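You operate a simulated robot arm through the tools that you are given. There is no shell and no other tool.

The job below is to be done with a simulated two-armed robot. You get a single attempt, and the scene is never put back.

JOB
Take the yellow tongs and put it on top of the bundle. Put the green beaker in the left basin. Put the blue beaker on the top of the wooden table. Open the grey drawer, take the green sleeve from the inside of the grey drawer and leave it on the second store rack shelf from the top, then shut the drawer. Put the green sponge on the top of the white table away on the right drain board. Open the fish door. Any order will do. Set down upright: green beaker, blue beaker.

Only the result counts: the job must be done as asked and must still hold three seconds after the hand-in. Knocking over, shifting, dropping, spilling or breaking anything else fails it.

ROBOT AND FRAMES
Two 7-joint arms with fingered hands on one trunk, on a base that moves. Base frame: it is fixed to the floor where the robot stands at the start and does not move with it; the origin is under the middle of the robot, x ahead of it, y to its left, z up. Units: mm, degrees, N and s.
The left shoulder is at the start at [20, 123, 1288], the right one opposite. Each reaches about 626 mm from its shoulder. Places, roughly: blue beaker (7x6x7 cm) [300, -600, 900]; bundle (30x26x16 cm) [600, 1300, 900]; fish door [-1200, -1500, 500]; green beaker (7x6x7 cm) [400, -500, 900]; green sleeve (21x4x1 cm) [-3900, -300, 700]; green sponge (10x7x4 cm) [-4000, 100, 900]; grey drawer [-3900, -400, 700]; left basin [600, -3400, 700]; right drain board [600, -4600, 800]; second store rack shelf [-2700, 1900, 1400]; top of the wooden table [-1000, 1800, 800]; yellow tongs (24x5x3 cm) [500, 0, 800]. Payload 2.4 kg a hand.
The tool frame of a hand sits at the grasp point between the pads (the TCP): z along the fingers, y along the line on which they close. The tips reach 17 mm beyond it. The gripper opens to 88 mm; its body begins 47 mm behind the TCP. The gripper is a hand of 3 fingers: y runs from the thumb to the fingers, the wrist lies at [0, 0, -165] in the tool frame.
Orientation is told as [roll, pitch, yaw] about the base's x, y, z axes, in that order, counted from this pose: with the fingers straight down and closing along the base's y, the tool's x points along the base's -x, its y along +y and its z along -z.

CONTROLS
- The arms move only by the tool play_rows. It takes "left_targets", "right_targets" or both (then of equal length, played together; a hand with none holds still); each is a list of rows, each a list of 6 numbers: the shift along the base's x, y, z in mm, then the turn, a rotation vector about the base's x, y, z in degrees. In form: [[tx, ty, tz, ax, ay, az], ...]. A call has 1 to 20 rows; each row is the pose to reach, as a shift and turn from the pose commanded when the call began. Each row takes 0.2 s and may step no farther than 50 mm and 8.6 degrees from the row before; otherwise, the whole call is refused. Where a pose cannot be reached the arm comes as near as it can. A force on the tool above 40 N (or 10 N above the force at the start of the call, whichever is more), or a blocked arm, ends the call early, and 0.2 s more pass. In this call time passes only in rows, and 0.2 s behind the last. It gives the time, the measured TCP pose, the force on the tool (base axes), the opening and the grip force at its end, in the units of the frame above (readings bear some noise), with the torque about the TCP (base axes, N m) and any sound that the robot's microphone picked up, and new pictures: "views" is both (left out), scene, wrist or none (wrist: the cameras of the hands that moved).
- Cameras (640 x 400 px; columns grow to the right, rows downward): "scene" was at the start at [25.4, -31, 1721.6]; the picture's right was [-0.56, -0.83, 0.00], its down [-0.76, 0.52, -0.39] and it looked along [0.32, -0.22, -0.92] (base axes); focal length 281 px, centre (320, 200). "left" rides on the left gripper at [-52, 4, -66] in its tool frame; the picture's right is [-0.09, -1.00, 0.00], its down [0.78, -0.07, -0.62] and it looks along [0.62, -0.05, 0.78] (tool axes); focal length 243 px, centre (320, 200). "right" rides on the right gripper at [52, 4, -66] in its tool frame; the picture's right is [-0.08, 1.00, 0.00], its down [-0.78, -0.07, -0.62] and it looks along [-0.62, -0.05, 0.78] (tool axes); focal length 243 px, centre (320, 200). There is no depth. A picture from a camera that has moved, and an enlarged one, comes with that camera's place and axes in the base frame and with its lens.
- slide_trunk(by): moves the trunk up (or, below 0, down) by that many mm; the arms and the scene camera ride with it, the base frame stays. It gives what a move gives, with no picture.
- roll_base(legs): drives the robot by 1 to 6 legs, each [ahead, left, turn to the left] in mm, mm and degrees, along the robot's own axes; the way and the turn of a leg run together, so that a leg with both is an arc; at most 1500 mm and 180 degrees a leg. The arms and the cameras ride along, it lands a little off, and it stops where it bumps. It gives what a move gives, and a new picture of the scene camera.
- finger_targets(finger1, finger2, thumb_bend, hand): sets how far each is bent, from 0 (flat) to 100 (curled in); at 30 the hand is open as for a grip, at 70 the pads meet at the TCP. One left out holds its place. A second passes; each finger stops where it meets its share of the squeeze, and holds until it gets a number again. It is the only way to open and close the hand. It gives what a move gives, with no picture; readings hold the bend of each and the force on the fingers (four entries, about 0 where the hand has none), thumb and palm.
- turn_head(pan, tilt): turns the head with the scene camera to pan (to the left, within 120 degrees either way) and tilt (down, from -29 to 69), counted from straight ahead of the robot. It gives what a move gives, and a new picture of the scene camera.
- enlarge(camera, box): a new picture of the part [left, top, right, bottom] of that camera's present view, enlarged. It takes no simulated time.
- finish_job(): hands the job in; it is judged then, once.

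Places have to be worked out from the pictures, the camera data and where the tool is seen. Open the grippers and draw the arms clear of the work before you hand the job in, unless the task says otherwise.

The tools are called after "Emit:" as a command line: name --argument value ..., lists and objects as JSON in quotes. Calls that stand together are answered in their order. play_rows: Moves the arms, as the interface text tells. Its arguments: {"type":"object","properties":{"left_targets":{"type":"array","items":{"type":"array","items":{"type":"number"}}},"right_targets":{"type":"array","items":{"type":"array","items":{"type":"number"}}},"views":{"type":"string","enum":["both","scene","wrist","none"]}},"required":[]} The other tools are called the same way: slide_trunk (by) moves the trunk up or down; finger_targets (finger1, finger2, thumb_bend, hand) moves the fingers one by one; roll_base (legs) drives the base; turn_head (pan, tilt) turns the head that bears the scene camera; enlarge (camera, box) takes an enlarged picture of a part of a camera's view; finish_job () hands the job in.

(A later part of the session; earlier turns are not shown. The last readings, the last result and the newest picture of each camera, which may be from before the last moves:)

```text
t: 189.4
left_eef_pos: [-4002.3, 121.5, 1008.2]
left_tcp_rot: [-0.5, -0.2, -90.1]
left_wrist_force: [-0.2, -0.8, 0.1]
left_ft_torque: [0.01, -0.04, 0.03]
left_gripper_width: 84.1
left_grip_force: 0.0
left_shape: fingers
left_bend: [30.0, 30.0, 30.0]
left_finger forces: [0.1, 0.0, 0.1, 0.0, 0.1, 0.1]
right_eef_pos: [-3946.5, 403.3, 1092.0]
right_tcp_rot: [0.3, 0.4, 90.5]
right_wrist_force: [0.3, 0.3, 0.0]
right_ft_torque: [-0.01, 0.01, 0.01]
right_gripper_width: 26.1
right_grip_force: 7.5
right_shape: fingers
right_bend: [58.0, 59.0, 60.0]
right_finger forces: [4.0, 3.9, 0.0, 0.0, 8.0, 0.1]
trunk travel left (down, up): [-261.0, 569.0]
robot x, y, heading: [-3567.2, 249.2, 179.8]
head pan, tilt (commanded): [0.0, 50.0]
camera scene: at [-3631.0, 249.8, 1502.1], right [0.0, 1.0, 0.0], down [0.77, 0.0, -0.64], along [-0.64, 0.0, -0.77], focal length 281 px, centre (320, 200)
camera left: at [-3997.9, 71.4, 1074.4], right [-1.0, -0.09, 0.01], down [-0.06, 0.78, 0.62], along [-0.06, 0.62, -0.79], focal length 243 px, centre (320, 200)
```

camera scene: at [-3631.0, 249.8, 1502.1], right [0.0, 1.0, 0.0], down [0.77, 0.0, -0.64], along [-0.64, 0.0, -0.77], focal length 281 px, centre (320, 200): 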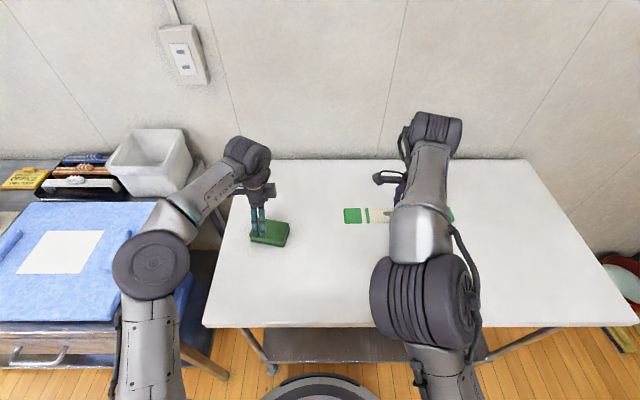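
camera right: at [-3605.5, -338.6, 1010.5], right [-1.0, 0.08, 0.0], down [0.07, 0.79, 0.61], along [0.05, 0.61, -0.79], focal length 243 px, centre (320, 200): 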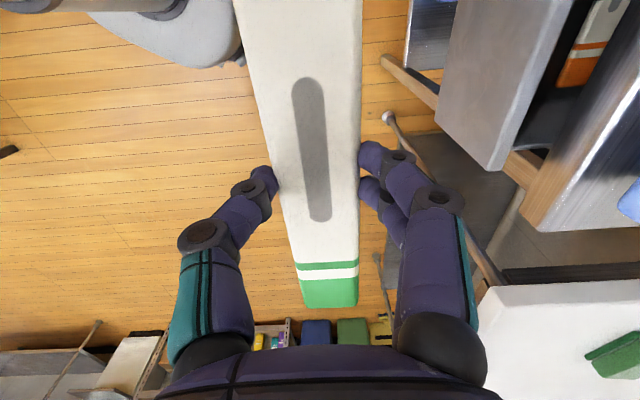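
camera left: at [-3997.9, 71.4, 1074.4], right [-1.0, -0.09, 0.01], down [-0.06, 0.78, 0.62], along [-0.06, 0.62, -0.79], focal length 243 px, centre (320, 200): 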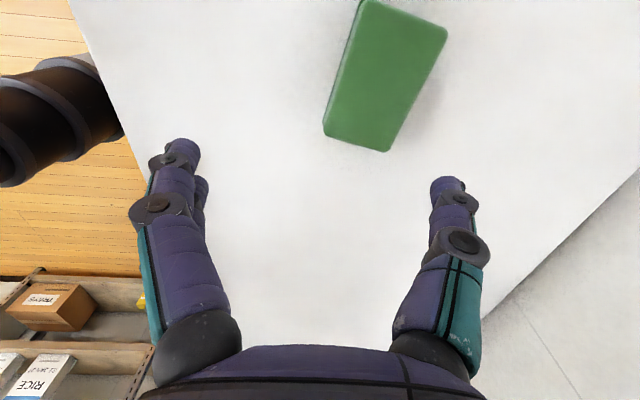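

The sponge lies at about [−4052, 114], its top near z 865, and its short axis is turned about 13°. I move the base 45 mm forward (left hand rides along at z 1008).

Emit:
roll_base --legs '[[45, 0, 0]]'

Emit:
play_rows --left_targets '[[0, -2, -10, 0, 0, -6.5], [0, -5, -25, 0, 0, -13]]' --views "wrist"

```text
t: 190.3
left_eef_pos: [-4047.9, 122.4, 1008.0]
left_tcp_rot: [-0.4, -0.2, -90.0]
left_wrist_force: [0.3, -0.8, -0.2]
left_ft_torque: [0.01, 0.02, -0.02]
left_gripper_width: 83.9
left_grip_force: 0.1
left_shape: fingers
left_bend: [30.0, 30.0, 30.0]
left_finger forces: [0.1, 0.1, 0.0, 0.0, 0.0, 0.0]
right_eef_pos: [-3993.8, 402.1, 1093.4]
right_tcp_rot: [0.3, 0.5, 90.5]
right_wrist_force: [-0.4, 0.4, 0.0]
right_ft_torque: [-0.03, -0.03, 0.0]
right_gripper_width: 26.1
right_grip_force: 8.6
right_shape: fingers
right_bend: [58.0, 59.0, 60.0]
right_finger forces: [4.0, 4.0, 0.0, 0.0, 7.9, 0.0]
trunk travel left (down, up): [-261.0, 569.0]
robot x, y, heading: [-3615.5, 249.4, 180.1]
head pan, tilt (commanded): [0.0, 50.0]
camera scene: at [-3678.1, 249.7, 1502.0], right [0.0, 1.0, 0.0], down [0.77, 0.0, -0.64], along [-0.64, 0.0, -0.77], focal length 281 px, centre (320, 200)
```

scene: 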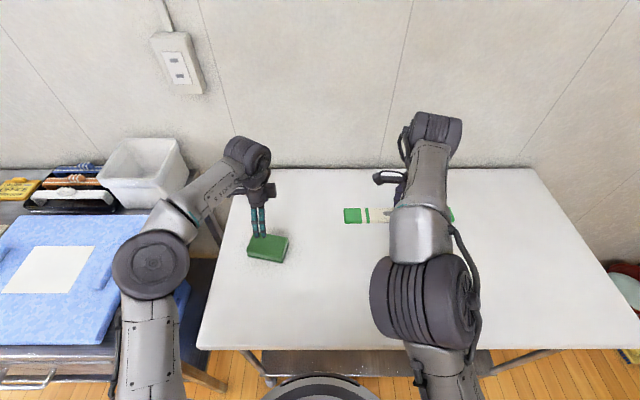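

```text
t: 190.9
left_eef_pos: [-4047.7, 116.7, 983.6]
left_tcp_rot: [-0.5, -0.1, -103.3]
left_wrist_force: [-0.2, 0.0, 0.3]
left_ft_torque: [-0.01, 0.02, 0.0]
left_gripper_width: 83.9
left_grip_force: 0.0
left_shape: fingers
left_bend: [30.0, 30.0, 30.0]
left_finger forces: [0.0, 0.1, 0.0, 0.0, 0.1, 0.0]
right_eef_pos: [-3992.6, 404.5, 1093.2]
right_tcp_rot: [0.3, 0.5, 90.5]
right_wrist_force: [-0.1, 0.6, 0.0]
right_ft_torque: [0.04, -0.02, -0.03]
right_gripper_width: 26.2
right_grip_force: 8.4
right_shape: fingers
right_bend: [58.0, 59.0, 60.0]
right_finger forces: [4.0, 4.0, 0.1, 0.0, 7.8, 0.1]
trunk travel left (down, up): [-261.0, 569.0]
robot x, y, heading: [-3617.0, 245.1, 179.9]
head pan, tilt (commanded): [0.0, 50.0]
camera left: at [-4055.4, 66.5, 1050.2], right [-0.99, 0.14, 0.01], down [0.12, 0.78, 0.62], along [0.08, 0.61, -0.78], focal length 243 px, centre (320, 200)
```

left: 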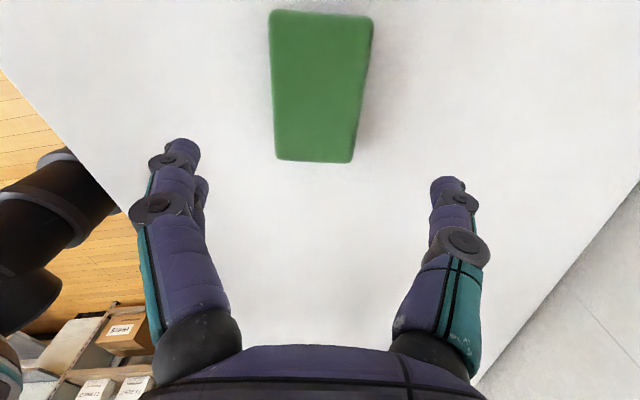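

Well aligned: sponge centre ≈ [−4047, 118], top z ≈ 864, width ≈ 65 mm. I lower to z ≈ 895 first.

Emit:
play_rows --left_targets '[[0, 1, -30, 0, 0, 0], [0, 1, -60, 0, 0, 0], [0, 1, -88, 0, 0, 0]]' --views "wrist"

```text
t: 191.7
left_eef_pos: [-4048.2, 116.6, 896.0]
left_tcp_rot: [-0.5, -0.1, -103.1]
left_wrist_force: [0.1, 0.7, 0.3]
left_ft_torque: [-0.02, -0.01, 0.01]
left_gripper_width: 84.1
left_grip_force: 0.0
left_shape: fingers
left_bend: [30.0, 30.0, 30.0]
left_finger forces: [0.0, 0.0, 0.1, 0.1, 0.0, 0.0]
right_eef_pos: [-3993.2, 403.4, 1093.2]
right_tcp_rot: [0.3, 0.4, 90.5]
right_wrist_force: [-0.1, -0.5, -0.1]
right_ft_torque: [-0.01, 0.03, 0.0]
right_gripper_width: 26.3
right_grip_force: 8.1
right_shape: fingers
right_bend: [58.0, 59.0, 60.0]
right_finger forces: [4.0, 4.0, 0.1, 0.0, 8.1, 0.1]
trunk travel left (down, up): [-261.0, 569.0]
robot x, y, heading: [-3616.9, 246.6, 179.6]
head pan, tilt (commanded): [0.0, 50.0]
camera left: at [-4054.9, 66.7, 961.7], right [-0.99, 0.14, 0.01], down [0.12, 0.78, 0.62], along [0.08, 0.61, -0.79], focal length 243 px, centre (320, 200)
```

left: 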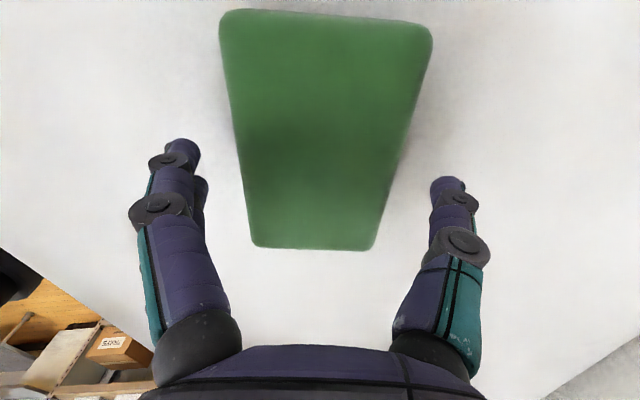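

Centred between thumb and fingers. I lower the rest to z ≈ 849.

Emit:
play_rows --left_targets '[[0, 0, -18, 0, 0, 0], [0, 0, -34, 0, 0, 0], [0, 0, -46, 0, 0, 0]]' --views "wrist"

```text
t: 192.4
left_eef_pos: [-4050.7, 118.2, 863.1]
left_tcp_rot: [-1.5, 0.0, -102.9]
left_wrist_force: [-0.6, 2.2, 17.0]
left_ft_torque: [-0.12, -0.58, 0.0]
left_gripper_width: 87.8
left_grip_force: 9.0
left_shape: fingers
left_bend: [27.0, 26.0, 30.0]
left_finger forces: [7.4, 6.9, 0.0, 0.1, 3.3, 0.0]
right_eef_pos: [-3992.9, 403.4, 1093.6]
right_tcp_rot: [0.3, 0.6, 90.5]
right_wrist_force: [-0.8, -0.3, -0.4]
right_ft_torque: [0.0, -0.02, 0.04]
right_gripper_width: 26.0
right_grip_force: 7.4
right_shape: fingers
right_bend: [58.0, 59.0, 60.0]
right_finger forces: [4.0, 4.0, 0.1, 0.0, 8.1, 0.0]
trunk travel left (down, up): [-261.0, 569.0]
robot x, y, heading: [-3619.5, 248.0, 179.8]
head pan, tilt (commanded): [0.0, 50.0]
stopped in row 3 (left hand): the force on the tool passed its limit at 54 N (the readings are from after the stop); the commanded pose is now the measured one
camera left: at [-4056.4, 67.6, 930.0], right [-0.99, 0.14, 0.03], down [0.13, 0.77, 0.62], along [0.07, 0.62, -0.78], focal length 243 px, centre (320, 200)
```

left: 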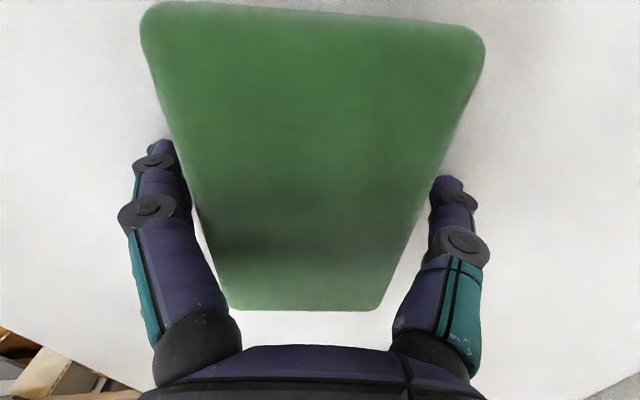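

The tips touched the table at TCP z ≈ 863. I raise 4 mm and close on the sponge.

Emit:
play_rows --left_targets '[[2, 0, 5, 1, 0, 0]]' --views "none"

Emit:
finger_targets --hand "left" --finger1 48 --finger2 48 --thumb_bend 48

Emit:
enlarge --camera "left" --box '[0, 0, 640, 400]'

```text
t: 192.8
left_eef_pos: [-4048.7, 117.0, 865.8]
left_tcp_rot: [-1.3, 0.9, -103.0]
left_wrist_force: [-0.7, 0.3, 2.1]
left_ft_torque: [-0.02, -0.12, -0.01]
left_gripper_width: 85.7
left_grip_force: 0.7
left_shape: fingers
left_bend: [28.0, 28.0, 30.0]
left_finger forces: [0.9, 0.6, 0.0, 0.1, 0.1, 0.1]
right_eef_pos: [-3993.0, 403.8, 1092.7]
right_tcp_rot: [0.3, 0.6, 90.6]
right_wrist_force: [1.0, 0.7, -0.3]
right_ft_torque: [0.01, -0.02, 0.0]
right_gripper_width: 26.4
right_grip_force: 8.0
right_shape: fingers
right_bend: [58.0, 59.0, 60.0]
right_finger forces: [4.0, 4.0, 0.1, 0.0, 8.0, 0.0]
trunk travel left (down, up): [-261.0, 569.0]
robot x, y, heading: [-3615.3, 248.6, 179.9]
head pan, tilt (commanded): [0.0, 50.0]
```

```text
t: 193.8
left_eef_pos: [-4047.1, 118.6, 869.8]
left_tcp_rot: [-1.7, 0.9, -103.0]
left_wrist_force: [0.5, -3.1, 27.7]
left_ft_torque: [-0.25, -0.9, -0.1]
left_gripper_width: 63.2
left_grip_force: 14.5
left_shape: fingers
left_bend: [38.0, 39.0, 46.0]
left_finger forces: [11.8, 11.8, 0.1, 0.0, 5.5, 0.0]
right_eef_pos: [-3991.2, 404.5, 1094.8]
right_tcp_rot: [0.5, 0.4, 90.5]
right_wrist_force: [0.4, -0.8, -0.5]
right_ft_torque: [0.01, 0.01, 0.01]
right_gripper_width: 26.3
right_grip_force: 8.0
right_shape: fingers
right_bend: [58.0, 59.0, 60.0]
right_finger forces: [4.1, 4.0, 0.0, 0.1, 8.2, 0.1]
trunk travel left (down, up): [-261.0, 569.0]
robot x, y, heading: [-3620.1, 250.9, 180.0]
head pan, tilt (commanded): [0.0, 50.0]
```

```text
1.00 times, centred on (320, 200) of left (not enlarged: the box is as wide or as high as the picture)
camera zoom: at [-4053.5, 65.9, 934.0], right [-0.99, 0.14, 0.03], down [0.13, 0.76, 0.63], along [0.07, 0.63, -0.77], focal length 243 px, centre (320, 200)
```

zoom: 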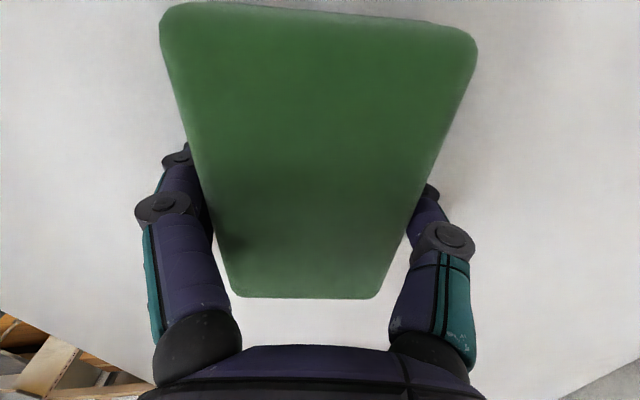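

Closing pressed the tips onto the table (27 N). I lift 6 mm to relieve this, then squeeze further.

Emit:
play_rows --left_targets '[[0, 0, 7, 0, 0, 0]]' --views "none"

Emit:
finger_targets --hand "left" --finger1 56 --finger2 56 --thumb_bend 56

Emit:
enlarge --camera "left" --box '[0, 0, 640, 400]'

```text
t: 194.2
left_eef_pos: [-4048.4, 117.6, 874.2]
left_tcp_rot: [-1.4, 0.9, -103.1]
left_wrist_force: [0.4, -0.3, -0.9]
left_ft_torque: [-0.02, -0.01, -0.01]
left_gripper_width: 57.0
left_grip_force: 6.4
left_shape: fingers
left_bend: [44.0, 44.0, 46.0]
left_finger forces: [3.3, 3.0, 0.1, 0.1, 6.4, 0.0]
right_eef_pos: [-3993.1, 404.2, 1092.7]
right_tcp_rot: [0.3, 0.5, 90.5]
right_wrist_force: [-1.3, 0.7, 0.2]
right_ft_torque: [0.0, 0.02, 0.0]
right_gripper_width: 26.3
right_grip_force: 7.6
right_shape: fingers
right_bend: [58.0, 59.0, 60.0]
right_finger forces: [4.0, 4.0, 0.0, 0.1, 8.1, 0.0]
trunk travel left (down, up): [-261.0, 569.0]
robot x, y, heading: [-3615.2, 246.4, 180.0]
head pan, tilt (commanded): [0.0, 50.0]
```

```text
t: 195.2
left_eef_pos: [-4047.7, 117.0, 874.9]
left_tcp_rot: [-1.5, 0.9, -103.1]
left_wrist_force: [0.1, -0.1, 0.2]
left_ft_torque: [0.03, 0.01, -0.01]
left_gripper_width: 55.3
left_grip_force: 12.2
left_shape: fingers
left_bend: [46.0, 46.0, 50.0]
left_finger forces: [6.2, 6.0, 0.1, 0.0, 12.3, 0.1]
right_eef_pos: [-3993.5, 403.8, 1093.1]
right_tcp_rot: [0.4, 0.6, 90.5]
right_wrist_force: [-1.0, 0.0, -1.5]
right_ft_torque: [0.02, 0.01, 0.0]
right_gripper_width: 26.0
right_grip_force: 7.9
right_shape: fingers
right_bend: [58.0, 59.0, 60.0]
right_finger forces: [3.9, 4.0, 0.0, 0.0, 8.0, 0.1]
trunk travel left (down, up): [-261.0, 569.0]
robot x, y, heading: [-3618.1, 247.0, 180.1]
head pan, tilt (commanded): [0.0, 50.0]
```

```text
1.00 times, centred on (320, 200) of left (not enlarged: the box is as wide or as high as the picture)
camera zoom: at [-4054.8, 66.0, 939.3], right [-0.99, 0.14, 0.02], down [0.12, 0.76, 0.64], along [0.07, 0.63, -0.77], focal length 243 px, centre (320, 200)
```

zoom: 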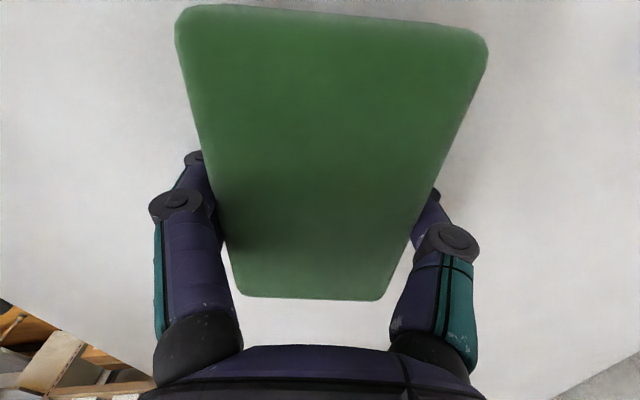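

Held with about 12 N on both sides. I lift and look.

Emit:
play_rows --left_targets '[[0, 0, 20, 0, 0, 0], [0, 0, 60, 0, 0, 0], [0, 0, 100, 0, 0, 0], [0, 0, 140, 0, 0, 0]]' --views "both"

```text
t: 196.2
left_eef_pos: [-4047.1, 118.2, 1017.0]
left_tcp_rot: [-1.4, 0.9, -103.0]
left_wrist_force: [-0.1, 0.9, -0.5]
left_ft_torque: [0.01, 0.03, 0.01]
left_gripper_width: 55.3
left_grip_force: 13.1
left_shape: fingers
left_bend: [46.0, 46.0, 50.0]
left_finger forces: [6.0, 6.0, 0.0, 0.1, 12.2, 0.0]
right_eef_pos: [-3993.0, 403.6, 1091.8]
right_tcp_rot: [0.3, 0.5, 90.5]
right_wrist_force: [0.1, 0.6, -0.7]
right_ft_torque: [0.0, 0.02, -0.01]
right_gripper_width: 26.2
right_grip_force: 8.2
right_shape: fingers
right_bend: [58.0, 59.0, 60.0]
right_finger forces: [4.0, 4.0, 0.1, 0.0, 8.0, 0.1]
trunk travel left (down, up): [-261.0, 569.0]
robot x, y, heading: [-3619.9, 248.4, 180.1]
head pan, tilt (commanded): [0.0, 50.0]
camera scene: at [-3676.9, 249.9, 1502.1], right [0.0, 1.0, 0.0], down [0.77, 0.0, -0.64], along [-0.64, 0.0, -0.77], focal length 281 px, centre (320, 200)
camera left: at [-4054.3, 65.9, 1081.4], right [-0.99, 0.14, 0.02], down [0.12, 0.76, 0.63], along [0.07, 0.63, -0.77], focal length 243 px, centre (320, 200)
```

scene: 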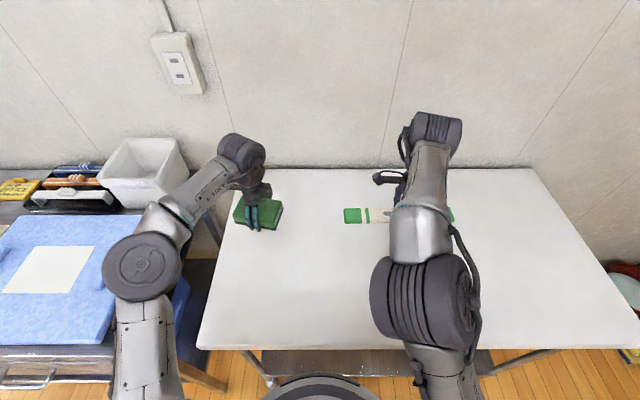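
left: 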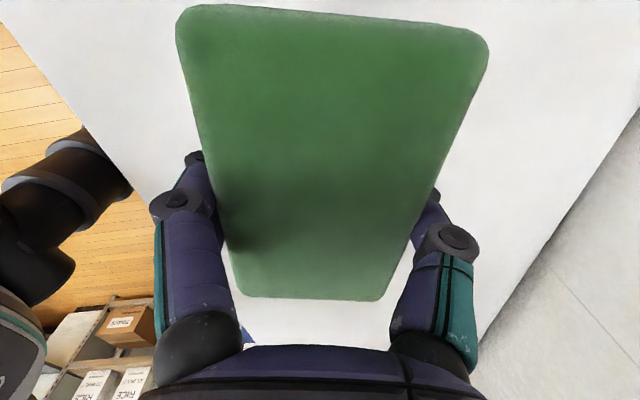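

The sponge is safely held in the left hand and the sleeve in the right. I back the base away from the table before retracting the arms.

Emit:
roll_base --legs '[[-380, 0, 0]]'

Emit:
play_rows --left_targets '[[30, 0, 10, 0, 0, -8], [60, 0, 20, 0, 0, -16], [90, 0, 30, 0, 0, -24], [120, 0, 40, 0, 0, -32], [150, 0, 50, 0, 0, -40], [180, 0, 60, 0, 0, -48], [205, 0, 70, 0, 0, -56], [225, 0, 80, 0, 0, -64], [235, 0, 90, 0, 0, -72], [240, 0, 95, 0, 0, -77]]' --views "scene"

```text
t: 198.6
left_eef_pos: [-3671.7, 116.9, 1015.6]
left_tcp_rot: [-1.5, 0.9, -102.9]
left_wrist_force: [-0.7, 0.3, -0.3]
left_ft_torque: [0.01, -0.02, 0.04]
left_gripper_width: 55.1
left_grip_force: 12.0
left_shape: fingers
left_bend: [46.0, 46.0, 50.0]
left_finger forces: [6.2, 6.0, 0.0, 0.0, 12.2, 0.1]
right_eef_pos: [-3618.6, 403.0, 1093.9]
right_tcp_rot: [0.3, 0.5, 90.6]
right_wrist_force: [-0.7, -0.3, -0.3]
right_ft_torque: [-0.03, -0.02, -0.01]
right_gripper_width: 26.0
right_grip_force: 7.9
right_shape: fingers
right_bend: [58.0, 59.0, 60.0]
right_finger forces: [4.0, 4.0, 0.1, 0.0, 8.1, 0.0]
trunk travel left (down, up): [-261.0, 569.0]
robot x, y, heading: [-3239.9, 245.7, -179.8]
head pan, tilt (commanded): [0.0, 50.0]
camera scene: at [-3301.4, 249.8, 1502.1], right [0.0, 1.0, 0.0], down [0.77, 0.0, -0.64], along [-0.64, 0.0, -0.77], focal length 281 px, centre (320, 200)
```

scene: 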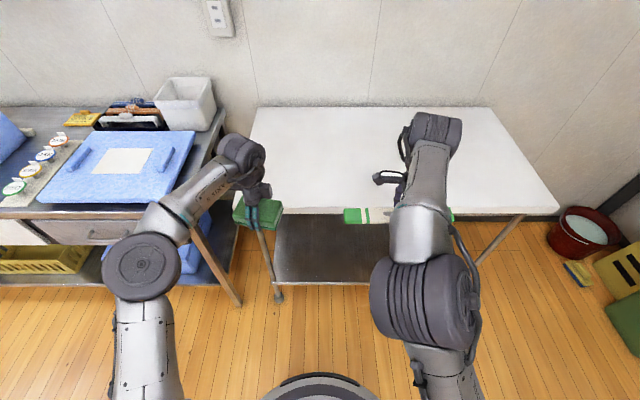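

```text
t: 200.8
left_eef_pos: [-3432.2, 115.4, 1111.1]
left_tcp_rot: [-1.6, 0.9, 180.0]
left_wrist_force: [0.2, -0.1, -0.6]
left_ft_torque: [0.0, -0.02, 0.01]
left_gripper_width: 54.9
left_grip_force: 12.0
left_shape: fingers
left_bend: [46.0, 46.0, 50.0]
left_finger forces: [6.2, 5.9, 0.1, 0.0, 12.0, 0.1]
right_eef_pos: [-3618.0, 401.8, 1093.4]
right_tcp_rot: [0.3, 0.5, 90.5]
right_wrist_force: [-0.1, 0.8, 0.0]
right_ft_torque: [0.02, 0.02, 0.02]
right_gripper_width: 26.3
right_grip_force: 8.0
right_shape: fingers
right_bend: [58.0, 59.0, 60.0]
right_finger forces: [4.1, 3.9, 0.0, 0.0, 7.9, 0.1]
trunk travel left (down, up): [-261.0, 569.0]
robot x, y, heading: [-3242.6, 247.0, -180.0]
head pan, tilt (commanded): [0.0, 50.0]
camera scene: at [-3301.9, 249.7, 1502.1], right [0.0, 1.0, 0.0], down [0.77, 0.0, -0.64], along [-0.64, 0.0, -0.77], focal length 281 px, centre (320, 200)
```

scene: 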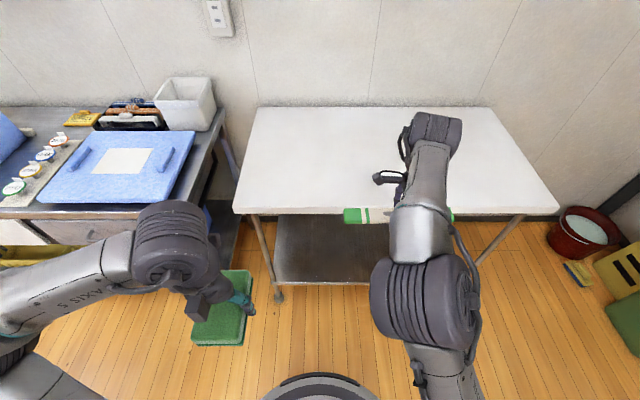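

I turn right to face +y and drive toward the rack, ending in front of its middle.

Emit:
roll_base --legs '[[0, 0, -90], [700, 0, 0], [0, -590, 0]]'

Emit:
slide_trunk --by 340

Emit:
turn_head --pan 0 --tilt 25

```text
t: 211.4
left_eef_pos: [-2770.2, 1133.9, 1111.9]
left_tcp_rot: [-1.5, 0.9, 89.4]
left_wrist_force: [0.3, -0.8, -0.5]
left_ft_torque: [0.0, 0.01, 0.01]
left_gripper_width: 55.1
left_grip_force: 12.4
left_shape: fingers
left_bend: [46.0, 46.0, 50.0]
left_finger forces: [6.1, 5.8, 0.0, 0.1, 12.0, 0.1]
right_eef_pos: [-2480.7, 1315.8, 1093.6]
right_tcp_rot: [0.4, 0.5, -0.2]
right_wrist_force: [0.4, 0.4, 0.4]
right_ft_torque: [-0.04, -0.01, -0.01]
right_gripper_width: 25.8
right_grip_force: 8.3
right_shape: fingers
right_bend: [59.0, 59.0, 61.0]
right_finger forces: [3.9, 3.8, 0.0, 0.1, 7.8, 0.0]
trunk travel left (down, up): [-261.0, 569.0]
robot x, y, heading: [-2640.2, 944.7, 89.2]
head pan, tilt (commanded): [0.0, 50.0]
camera scene: at [-2642.5, 1000.0, 1502.1], right [1.0, -0.01, 0.0], down [-0.01, -0.77, -0.64], along [0.01, 0.64, -0.77], focal length 281 px, centre (320, 200)
```

scene: 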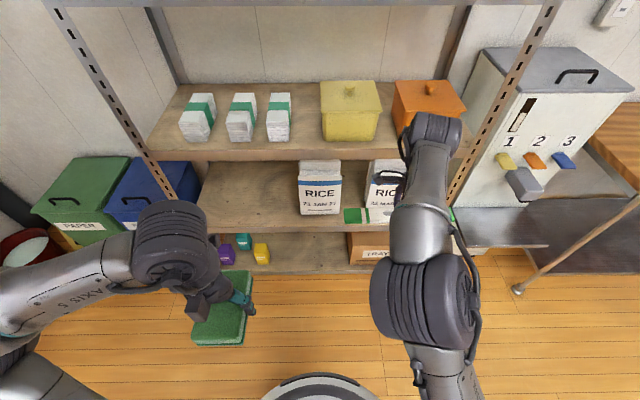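

```text
t: 214.8
left_eef_pos: [-2770.1, 1133.9, 1450.6]
left_tcp_rot: [-1.6, 0.9, 89.4]
left_wrist_force: [0.1, -0.3, -0.5]
left_ft_torque: [-0.01, -0.02, 0.03]
left_gripper_width: 55.3
left_grip_force: 12.1
left_shape: fingers
left_bend: [46.0, 46.0, 50.0]
left_finger forces: [6.1, 5.9, 0.1, 0.0, 12.0, 0.0]
right_eef_pos: [-2481.4, 1316.7, 1433.2]
right_tcp_rot: [0.3, 0.5, -0.2]
right_wrist_force: [0.4, 0.3, -0.8]
right_ft_torque: [-0.03, -0.01, 0.03]
right_gripper_width: 25.8
right_grip_force: 7.7
right_shape: fingers
right_bend: [59.0, 59.0, 61.0]
right_finger forces: [3.8, 3.9, 0.1, 0.0, 7.8, 0.0]
trunk travel left (down, up): [-601.0, 229.0]
robot x, y, heading: [-2644.5, 939.5, 89.2]
head pan, tilt (commanded): [0.0, 50.0]
```

```text
t: 215.6
left_eef_pos: [-2770.2, 1133.5, 1451.4]
left_tcp_rot: [-1.5, 0.9, 89.3]
left_wrist_force: [0.1, 0.7, -0.3]
left_ft_torque: [-0.01, 0.03, 0.02]
left_gripper_width: 54.8
left_grip_force: 11.7
left_shape: fingers
left_bend: [46.0, 46.0, 50.0]
left_finger forces: [6.1, 5.8, 0.1, 0.0, 12.1, 0.0]
right_eef_pos: [-2480.9, 1315.2, 1432.7]
right_tcp_rot: [0.3, 0.5, -0.1]
right_wrist_force: [-0.9, 0.4, -0.7]
right_ft_torque: [0.02, 0.0, 0.01]
right_gripper_width: 25.9
right_grip_force: 7.7
right_shape: fingers
right_bend: [59.0, 59.0, 61.0]
right_finger forces: [3.9, 4.0, 0.0, 0.0, 7.8, 0.0]
trunk travel left (down, up): [-601.0, 229.0]
robot x, y, heading: [-2641.1, 943.1, 89.4]
head pan, tilt (commanded): [0.0, 25.0]
camera scene: at [-2642.9, 1015.3, 1879.5], right [1.0, -0.01, 0.0], down [-0.01, -0.42, -0.91], along [0.01, 0.91, -0.42], focal length 281 px, centre (320, 200)
```

scene: 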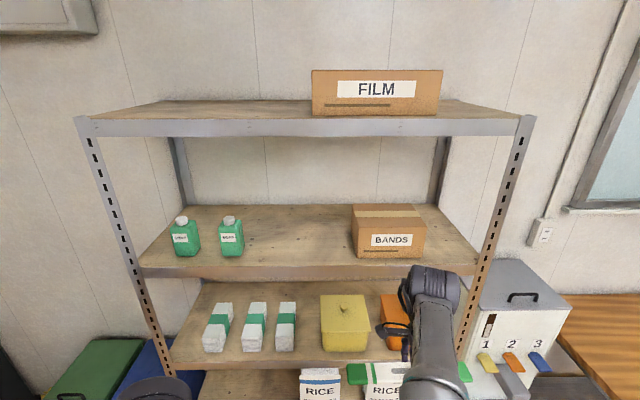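

The second shelf (z ≈ 1350) has a free gap between the green bottles and the BANDS box, x ≈ −2869…−2534, front edge y ≈ 1705. I raise the trunk 100 mm and drive to x ≈ −2820, y ≈ 1290.

Emit:
slide_trunk --by 100

Emit:
roll_base --legs '[[0, 178, 0.7], [340, 0, 0]]'

```text
t: 217.0
left_eef_pos: [-2770.5, 1133.3, 1551.5]
left_tcp_rot: [-1.5, 1.0, 89.4]
left_wrist_force: [-0.1, 0.0, -0.6]
left_ft_torque: [0.01, 0.0, -0.02]
left_gripper_width: 55.0
left_grip_force: 11.9
left_shape: fingers
left_bend: [46.0, 46.0, 50.0]
left_finger forces: [6.1, 5.8, 0.0, 0.1, 12.0, 0.0]
right_eef_pos: [-2480.5, 1315.4, 1533.2]
right_tcp_rot: [0.3, 0.5, -0.3]
right_wrist_force: [0.5, 0.6, -0.1]
right_ft_torque: [0.02, 0.0, 0.0]
right_gripper_width: 25.8
right_grip_force: 7.6
right_shape: fingers
right_bend: [59.0, 59.0, 61.0]
right_finger forces: [3.9, 3.9, 0.0, 0.1, 7.8, 0.2]
trunk travel left (down, up): [-701.0, 129.0]
robot x, y, heading: [-2639.2, 940.5, 89.1]
head pan, tilt (commanded): [0.0, 25.0]
```

```text
t: 220.3
left_eef_pos: [-2952.0, 1472.3, 1552.3]
left_tcp_rot: [-1.5, 0.9, 90.1]
left_wrist_force: [-0.2, 0.2, -1.0]
left_ft_torque: [-0.02, 0.02, -0.01]
left_gripper_width: 54.9
left_grip_force: 11.8
left_shape: fingers
left_bend: [46.0, 46.0, 50.0]
left_finger forces: [6.0, 5.9, 0.0, 0.1, 12.0, 0.1]
right_eef_pos: [-2664.5, 1658.5, 1533.0]
right_tcp_rot: [0.3, 0.5, 0.5]
right_wrist_force: [-1.0, -0.5, 0.1]
right_ft_torque: [-0.05, -0.01, -0.02]
right_gripper_width: 25.6
right_grip_force: 7.7
right_shape: fingers
right_bend: [59.0, 59.0, 61.0]
right_finger forces: [3.9, 3.8, 0.0, 0.0, 7.8, 0.0]
trunk travel left (down, up): [-701.0, 129.0]
robot x, y, heading: [-2815.8, 1283.9, 90.1]
head pan, tilt (commanded): [0.0, 25.0]
camera scene: at [-2822.3, 1355.2, 1979.6], right [1.0, 0.0, 0.0], down [0.0, -0.42, -0.91], along [0.0, 0.91, -0.42], focal length 281 px, centre (320, 200)
```

scene: 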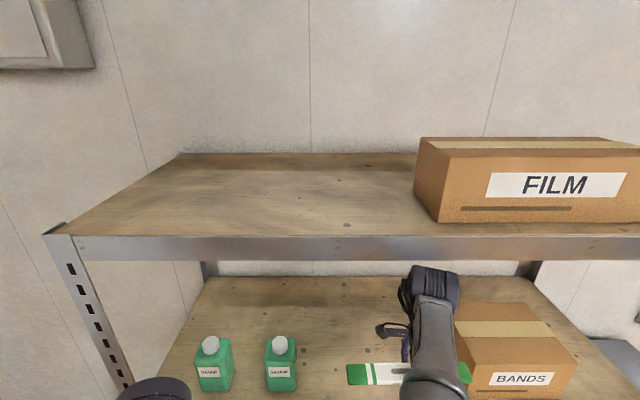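

The right hand is just in front of the rack, but its wrist is near the top shelf's height. I lower it 130 mm before going in.

Emit:
play_rows --right_targets '[[0, -5, -40, 0, 0, 0], [0, -5, -85, 0, 0, 0], [0, -5, -128, 0, 0, 0]]' --views "both"

```text
t: 221.1
left_eef_pos: [-2951.9, 1472.5, 1550.9]
left_tcp_rot: [-1.5, 0.9, 90.1]
left_wrist_force: [0.4, 0.2, 0.3]
left_ft_torque: [0.03, 0.0, 0.0]
left_gripper_width: 55.2
left_grip_force: 12.4
left_shape: fingers
left_bend: [46.0, 46.0, 50.0]
left_finger forces: [6.2, 5.9, 0.1, 0.0, 12.0, 0.0]
right_eef_pos: [-2665.0, 1650.0, 1404.8]
right_tcp_rot: [0.3, 0.4, 0.5]
right_wrist_force: [0.1, -0.6, 0.0]
right_ft_torque: [0.02, 0.03, 0.03]
right_gripper_width: 25.8
right_grip_force: 7.4
right_shape: fingers
right_bend: [59.0, 59.0, 61.0]
right_finger forces: [4.0, 3.9, 0.1, 0.1, 7.9, 0.0]
trunk travel left (down, up): [-701.0, 129.0]
robot x, y, heading: [-2816.3, 1284.5, 89.7]
head pan, tilt (commanded): [0.0, 25.0]
camera scene: at [-2822.1, 1355.6, 1979.5], right [1.0, 0.0, 0.0], down [0.0, -0.42, -0.91], along [0.0, 0.91, -0.42], focal length 281 px, centre (320, 200)
camera right: at [-2716.7, 1654.4, 1472.0], right [0.08, 1.0, 0.0], down [0.79, -0.06, 0.61], along [0.61, -0.04, -0.79], focal length 243 px, centre (320, 200)
```

scene: 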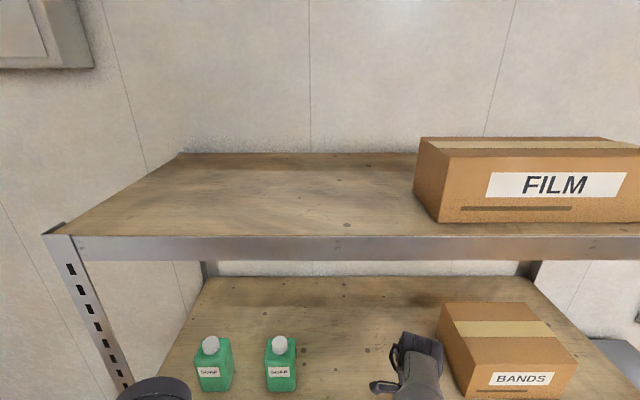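
right: 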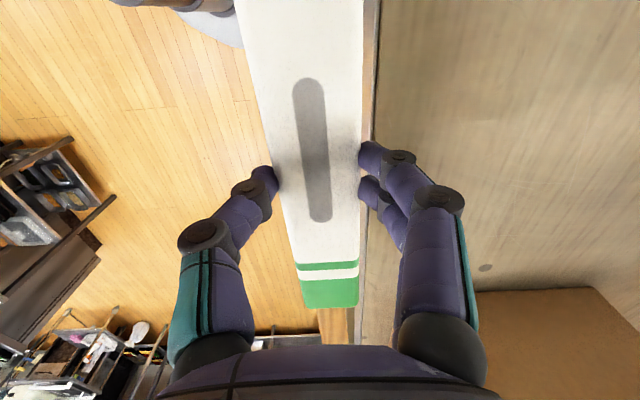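

The gap spans x ≈ −2872…−2505, and the sleeve is centred on it at z 1405, above the shelf level. I drive 80 mm forward so the hand enters between the shelves.

Emit:
roll_base --legs '[[80, 0, 0]]'

Emit:
enlarge --camera "right" --box '[0, 0, 640, 400]'

```text
t: 222.2
left_eef_pos: [-2950.9, 1553.2, 1550.7]
left_tcp_rot: [-1.5, 0.9, 90.1]
left_wrist_force: [0.7, -0.8, -0.5]
left_ft_torque: [-0.01, -0.04, 0.02]
left_gripper_width: 55.4
left_grip_force: 12.3
left_shape: fingers
left_bend: [46.0, 46.0, 50.0]
left_finger forces: [6.2, 5.8, 0.1, 0.0, 11.9, 0.0]
right_eef_pos: [-2665.1, 1731.7, 1405.0]
right_tcp_rot: [0.2, 0.4, 0.4]
right_wrist_force: [0.3, -0.4, 0.2]
right_ft_torque: [-0.02, 0.02, 0.02]
right_gripper_width: 25.7
right_grip_force: 7.9
right_shape: fingers
right_bend: [59.0, 59.0, 61.0]
right_finger forces: [3.9, 3.9, 0.0, 0.0, 7.7, 0.1]
trunk travel left (down, up): [-701.0, 129.0]
robot x, y, heading: [-2822.8, 1360.9, 90.1]
head pan, tilt (commanded): [0.0, 25.0]
camera scene: at [-2822.0, 1437.5, 1979.5], right [1.0, 0.0, 0.0], down [0.0, -0.42, -0.91], along [0.0, 0.91, -0.42], focal length 281 px, centre (320, 200)
```

scene: 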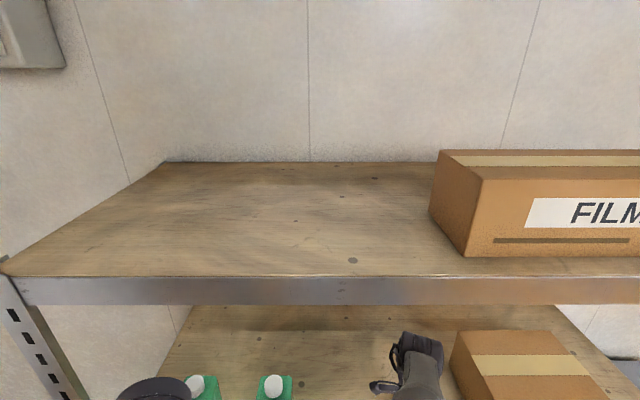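

```text
1.00 times, centred on (320, 200) of right (not enlarged: the box is as wide or as high as the picture)
camera zoom: at [-2716.7, 1736.1, 1472.2], right [0.08, 1.0, 0.0], down [0.79, -0.06, 0.61], along [0.61, -0.04, -0.79], focal length 243 px, centre (320, 200)
```

zoom: 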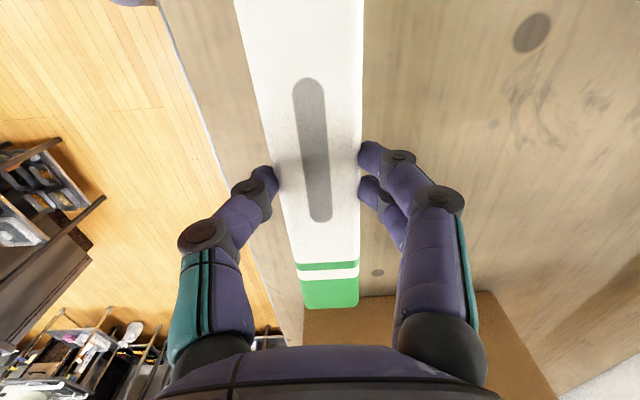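

The sleeve is already inside the shelf's edge (y ≈ 1674), 78 mm clear of the box. I move 45 mm further in, then lower.

Emit:
play_rows --right_targets '[[-5, 22, 0, 0, 0, 0], [-10, 45, 0, 0, 0, 0], [-10, 45, -12, 0, 0, 0]]' --views "wrist"

```text
t: 222.9
left_eef_pos: [-2950.6, 1552.4, 1551.1]
left_tcp_rot: [-1.6, 0.8, 90.1]
left_wrist_force: [0.4, 0.1, -0.7]
left_ft_torque: [-0.01, 0.01, 0.0]
left_gripper_width: 55.1
left_grip_force: 11.8
left_shape: fingers
left_bend: [46.0, 46.0, 50.0]
left_finger forces: [6.1, 5.9, 0.0, 0.0, 12.0, 0.0]
right_eef_pos: [-2674.7, 1775.4, 1394.1]
right_tcp_rot: [0.3, 0.6, 0.4]
right_wrist_force: [0.1, 0.8, 0.3]
right_ft_torque: [0.02, 0.01, 0.01]
right_gripper_width: 25.6
right_grip_force: 7.4
right_shape: fingers
right_bend: [59.0, 59.0, 61.0]
right_finger forces: [3.8, 3.9, 0.0, 0.0, 7.7, 0.0]
trunk travel left (down, up): [-701.0, 129.0]
robot x, y, heading: [-2818.6, 1363.5, 90.1]
head pan, tilt (commanded): [0.0, 25.0]
camera right: at [-2726.4, 1779.1, 1460.2], right [0.08, 1.0, 0.0], down [0.79, -0.06, 0.61], along [0.61, -0.04, -0.79], focal length 243 px, centre (320, 200)
```

right: 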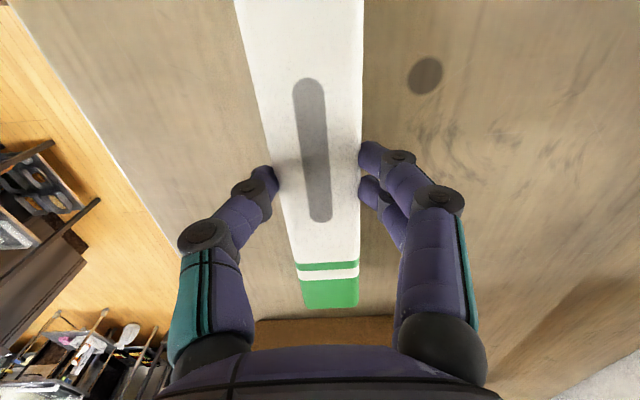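

Good. I lower in 5 mm steps until contact with the shelf.

Emit:
play_rows --right_targets '[[0, 0, -5, 0, 0, 0], [0, 0, -10, 0, 0, 0], [0, 0, -14, 0, 0, 0]]' --views "none"

```text
t: 223.8
left_eef_pos: [-2951.0, 1553.5, 1551.0]
left_tcp_rot: [-1.5, 1.0, 90.1]
left_wrist_force: [-0.8, 0.0, -1.1]
left_ft_torque: [0.0, -0.02, 0.02]
left_gripper_width: 54.8
left_grip_force: 12.3
left_shape: fingers
left_bend: [46.0, 46.0, 50.0]
left_finger forces: [6.0, 5.9, 0.0, 0.0, 12.0, 0.0]
right_eef_pos: [-2674.4, 1776.7, 1379.0]
right_tcp_rot: [0.3, 0.5, 0.6]
right_wrist_force: [0.0, 0.2, 0.0]
right_ft_torque: [-0.03, 0.06, 0.0]
right_gripper_width: 26.0
right_grip_force: 7.5
right_shape: fingers
right_bend: [59.0, 59.0, 61.0]
right_finger forces: [3.9, 3.8, 0.2, 0.0, 7.7, 0.0]
trunk travel left (down, up): [-701.0, 129.0]
robot x, y, heading: [-2816.2, 1365.1, 89.7]
head pan, tilt (commanded): [0.0, 25.0]
```

Emit:
play_rows --right_targets '[[0, 0, -4, 0, 0, 0], [0, 0, -8, 0, 0, 0]]' --views "wrist"

```text
t: 224.3
left_eef_pos: [-2952.2, 1552.0, 1552.1]
left_tcp_rot: [-1.5, 0.7, 90.1]
left_wrist_force: [0.3, -0.2, 0.1]
left_ft_torque: [0.0, 0.0, -0.02]
left_gripper_width: 55.2
left_grip_force: 12.4
left_shape: fingers
left_bend: [46.0, 46.0, 50.0]
left_finger forces: [6.1, 5.9, 0.1, 0.0, 12.0, 0.0]
right_eef_pos: [-2675.6, 1777.7, 1378.2]
right_tcp_rot: [1.1, 0.2, 0.6]
right_wrist_force: [0.5, -1.8, 21.1]
right_ft_torque: [-0.48, 0.01, 0.0]
right_gripper_width: 25.9
right_grip_force: 19.3
right_shape: fingers
right_bend: [60.0, 61.0, 64.0]
right_finger forces: [4.6, 5.9, 0.0, 0.0, 26.8, 0.0]
trunk travel left (down, up): [-701.0, 129.0]
robot x, y, heading: [-2822.1, 1361.0, 90.1]
head pan, tilt (commanded): [0.0, 25.0]
stopped in row 2 (right hand): the force on the tool passed its limit at 47 N (the readings are from after the stop); the commanded pose is now the measured one
camera right: at [-2726.5, 1779.9, 1444.6], right [0.08, 1.0, 0.02], down [0.79, -0.07, 0.62], along [0.61, -0.03, -0.79], focal length 243 px, centre (320, 200)
```

right: 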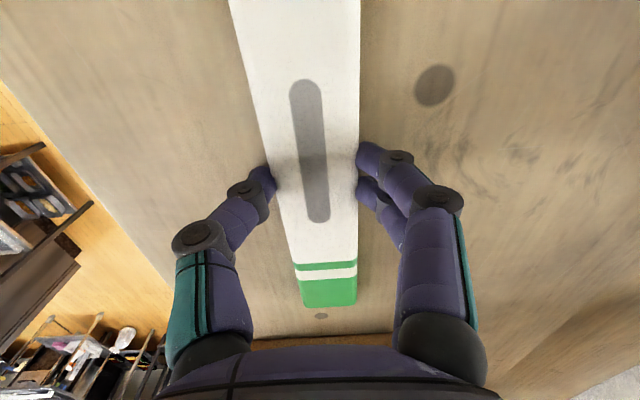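

Contact with the shelf. I raise 3 mm and open the fingers moderately to release the sleeve.

Emit:
play_rows --right_targets '[[0, -1, 3, -0.8, 0, 0]]' --views "none"

Emit:
finger_targets --hand "right" --finger1 52 --finger2 52 --thumb_bend 52

Emit:
finger_targets --hand "right" --finger1 44 --finger2 44 --thumb_bend 44

Emit:
enlarge --camera "right" --box '[0, 0, 640, 400]'

```text
t: 224.7
left_eef_pos: [-2950.6, 1552.7, 1551.2]
left_tcp_rot: [-1.6, 1.0, 90.1]
left_wrist_force: [-0.3, 0.4, -0.7]
left_ft_torque: [0.0, 0.0, 0.03]
left_gripper_width: 54.9
left_grip_force: 12.0
left_shape: fingers
left_bend: [46.0, 46.0, 50.0]
left_finger forces: [6.2, 5.9, 0.0, 0.0, 12.0, 0.0]
right_eef_pos: [-2675.7, 1776.0, 1376.9]
right_tcp_rot: [0.0, 0.3, 0.5]
right_wrist_force: [-0.2, 2.2, 2.1]
right_ft_torque: [0.06, -0.02, 0.02]
right_gripper_width: 26.0
right_grip_force: 9.3
right_shape: fingers
right_bend: [60.0, 60.0, 62.0]
right_finger forces: [4.8, 5.3, 0.1, 0.1, 7.7, 0.0]
trunk travel left (down, up): [-701.0, 129.0]
robot x, y, heading: [-2819.1, 1359.7, 89.7]
head pan, tilt (commanded): [0.0, 25.0]
```

```text
t: 225.7
left_eef_pos: [-2951.7, 1552.0, 1552.9]
left_tcp_rot: [-1.5, 0.9, 90.1]
left_wrist_force: [-0.1, 0.9, 0.4]
left_ft_torque: [0.01, 0.01, 0.01]
left_gripper_width: 55.1
left_grip_force: 12.2
left_shape: fingers
left_bend: [46.0, 46.0, 50.0]
left_finger forces: [6.2, 5.9, 0.0, 0.0, 12.0, 0.0]
right_eef_pos: [-2674.8, 1775.9, 1378.5]
right_tcp_rot: [0.0, 0.4, 0.5]
right_wrist_force: [-0.4, -0.1, 4.8]
right_ft_torque: [-0.03, 0.01, 0.0]
right_gripper_width: 33.5
right_grip_force: 2.4
right_shape: fingers
right_bend: [53.0, 53.0, 53.0]
right_finger forces: [0.3, 1.2, 0.0, 0.0, 3.4, 0.0]
trunk travel left (down, up): [-701.0, 129.0]
robot x, y, heading: [-2819.2, 1361.0, 89.9]
head pan, tilt (commanded): [0.0, 25.0]
```

```text
t: 226.7
left_eef_pos: [-2950.6, 1552.7, 1551.7]
left_tcp_rot: [-1.5, 1.0, 90.1]
left_wrist_force: [-0.1, -0.4, -0.8]
left_ft_torque: [-0.01, -0.02, 0.0]
left_gripper_width: 55.0
left_grip_force: 11.9
left_shape: fingers
left_bend: [46.0, 46.0, 50.0]
left_finger forces: [6.1, 5.9, 0.0, 0.0, 12.1, 0.0]
right_eef_pos: [-2675.1, 1775.8, 1378.7]
right_tcp_rot: [0.1, 0.4, 0.5]
right_wrist_force: [0.6, -0.4, -0.2]
right_ft_torque: [0.01, -0.02, 0.0]
right_gripper_width: 53.1
right_grip_force: 0.1
right_shape: fingers
right_bend: [44.0, 44.0, 44.0]
right_finger forces: [0.0, 0.0, 0.0, 0.0, 0.0, 0.1]
trunk travel left (down, up): [-701.0, 129.0]
robot x, y, heading: [-2818.7, 1361.8, 90.1]
head pan, tilt (commanded): [0.0, 25.0]
```

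```text
1.00 times, centred on (320, 200) of right (not enlarged: the box is as wide or as high as the picture)
camera zoom: at [-2726.3, 1780.2, 1445.6], right [0.08, 1.0, 0.0], down [0.79, -0.06, 0.62], along [0.61, -0.05, -0.79], focal length 243 px, centre (320, 200)
```

zoom: 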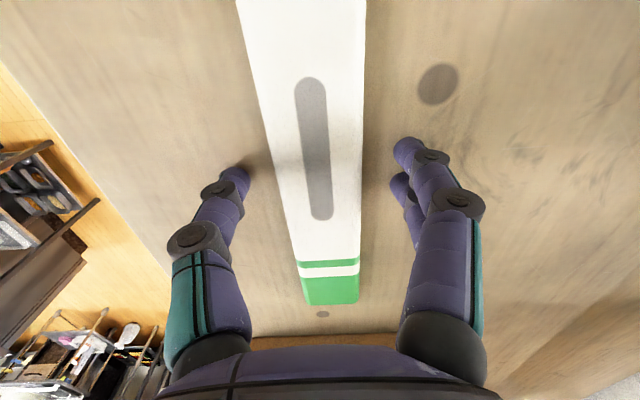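

The sleeve rests on the shelf, free of the fingers. I lift 40 mm and withdraw straight back out of the rack.

Emit:
play_rows --right_targets '[[0, 0, 15, 0, 0, 0], [0, 0, 40, 0, 0, 0], [0, -40, 40, 0, 0, 0], [0, -80, 40, 0, 0, 0]]' --views "both"

```text
t: 227.7
left_eef_pos: [-2950.9, 1552.5, 1551.6]
left_tcp_rot: [-1.6, 0.7, 90.1]
left_wrist_force: [0.2, -0.4, -0.4]
left_ft_torque: [0.01, -0.03, -0.02]
left_gripper_width: 54.9
left_grip_force: 12.3
left_shape: fingers
left_bend: [46.0, 46.0, 50.0]
left_finger forces: [6.1, 5.8, 0.0, 0.0, 12.0, 0.0]
right_eef_pos: [-2674.4, 1694.0, 1419.3]
right_tcp_rot: [0.2, 0.4, 0.4]
right_wrist_force: [-0.4, 0.2, -0.1]
right_ft_torque: [0.01, 0.0, -0.01]
right_gripper_width: 53.0
right_grip_force: 0.0
right_shape: fingers
right_bend: [44.0, 44.0, 44.0]
right_finger forces: [0.1, 0.0, 0.0, 0.0, 0.1, 0.0]
trunk travel left (down, up): [-701.0, 129.0]
robot x, y, heading: [-2817.3, 1362.2, 90.1]
head pan, tilt (commanded): [0.0, 25.0]
camera scene: at [-2822.2, 1434.4, 1979.6], right [1.0, 0.0, 0.0], down [0.0, -0.42, -0.91], along [0.0, 0.91, -0.42], focal length 281 px, centre (320, 200)
camera right: at [-2726.0, 1697.9, 1486.0], right [0.08, 1.0, 0.0], down [0.79, -0.06, 0.62], along [0.61, -0.04, -0.79], focal length 243 px, centre (320, 200)
```

scene: 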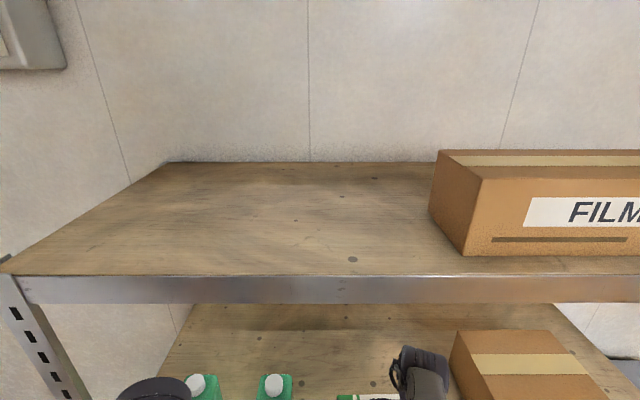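
right: 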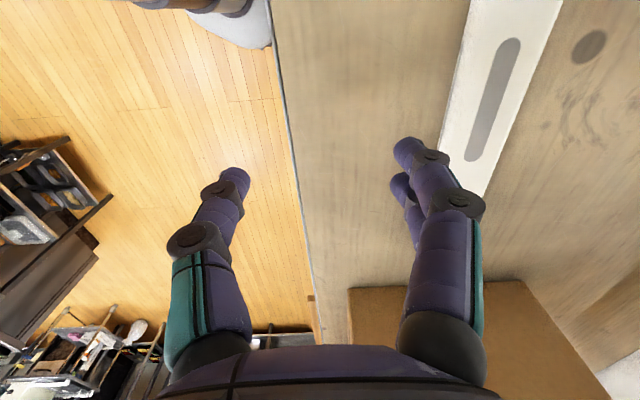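

The sleeve lies on the second shelf between bottles and box. I back away from the rack.

Emit:
roll_base --legs '[[-560, 0, 0]]'

Emit:
enlarge --camera "scene" --box '[120, 150, 520, 400]'

```text
t: 230.9
left_eef_pos: [-2950.9, 1001.9, 1550.8]
left_tcp_rot: [-1.5, 0.8, 90.2]
left_wrist_force: [0.4, -0.1, -0.8]
left_ft_torque: [-0.02, 0.01, 0.03]
left_gripper_width: 55.3
left_grip_force: 12.2
left_shape: fingers
left_bend: [46.0, 46.0, 50.0]
left_finger forces: [6.1, 5.9, 0.0, 0.1, 12.0, 0.0]
right_eef_pos: [-2674.8, 1143.8, 1418.5]
right_tcp_rot: [0.1, 0.4, 0.7]
right_wrist_force: [-0.9, -0.6, -0.4]
right_ft_torque: [0.03, 0.02, -0.03]
right_gripper_width: 53.1
right_grip_force: 0.1
right_shape: fingers
right_bend: [44.0, 44.0, 44.0]
right_finger forces: [0.0, 0.0, 0.0, 0.0, 0.1, 0.0]
trunk travel left (down, up): [-701.0, 129.0]
robot x, y, heading: [-2812.3, 808.4, 90.2]
head pan, tilt (commanded): [0.0, 25.0]
camera scene: at [-2821.3, 883.7, 1979.6], right [1.0, 0.0, 0.0], down [0.0, -0.42, -0.91], along [0.0, 0.91, -0.42], focal length 281 px, centre (320, 200)
```

scene: 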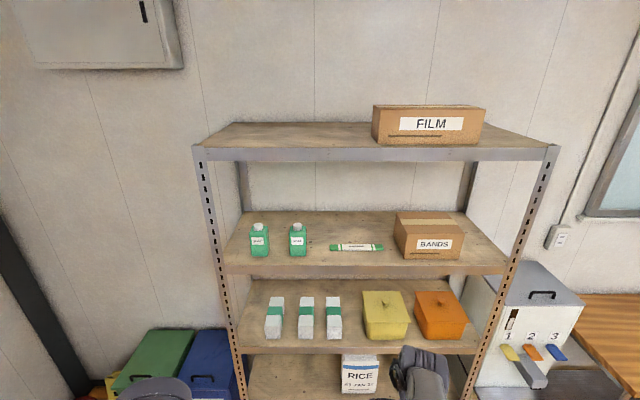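

```text
1.60 times, centred on (320, 275) of scene
camera zoom: at [-2821.3, 883.7, 1979.6], right [1.0, 0.0, 0.0], down [0.0, -0.42, -0.91], along [0.0, 0.91, -0.42], focal length 449 px, centre (320, 80)
```

zoom: 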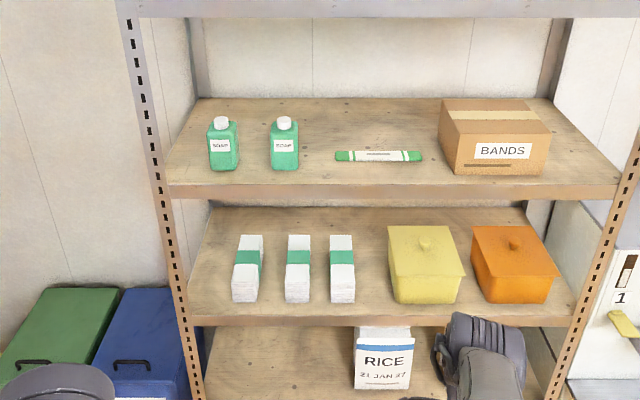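

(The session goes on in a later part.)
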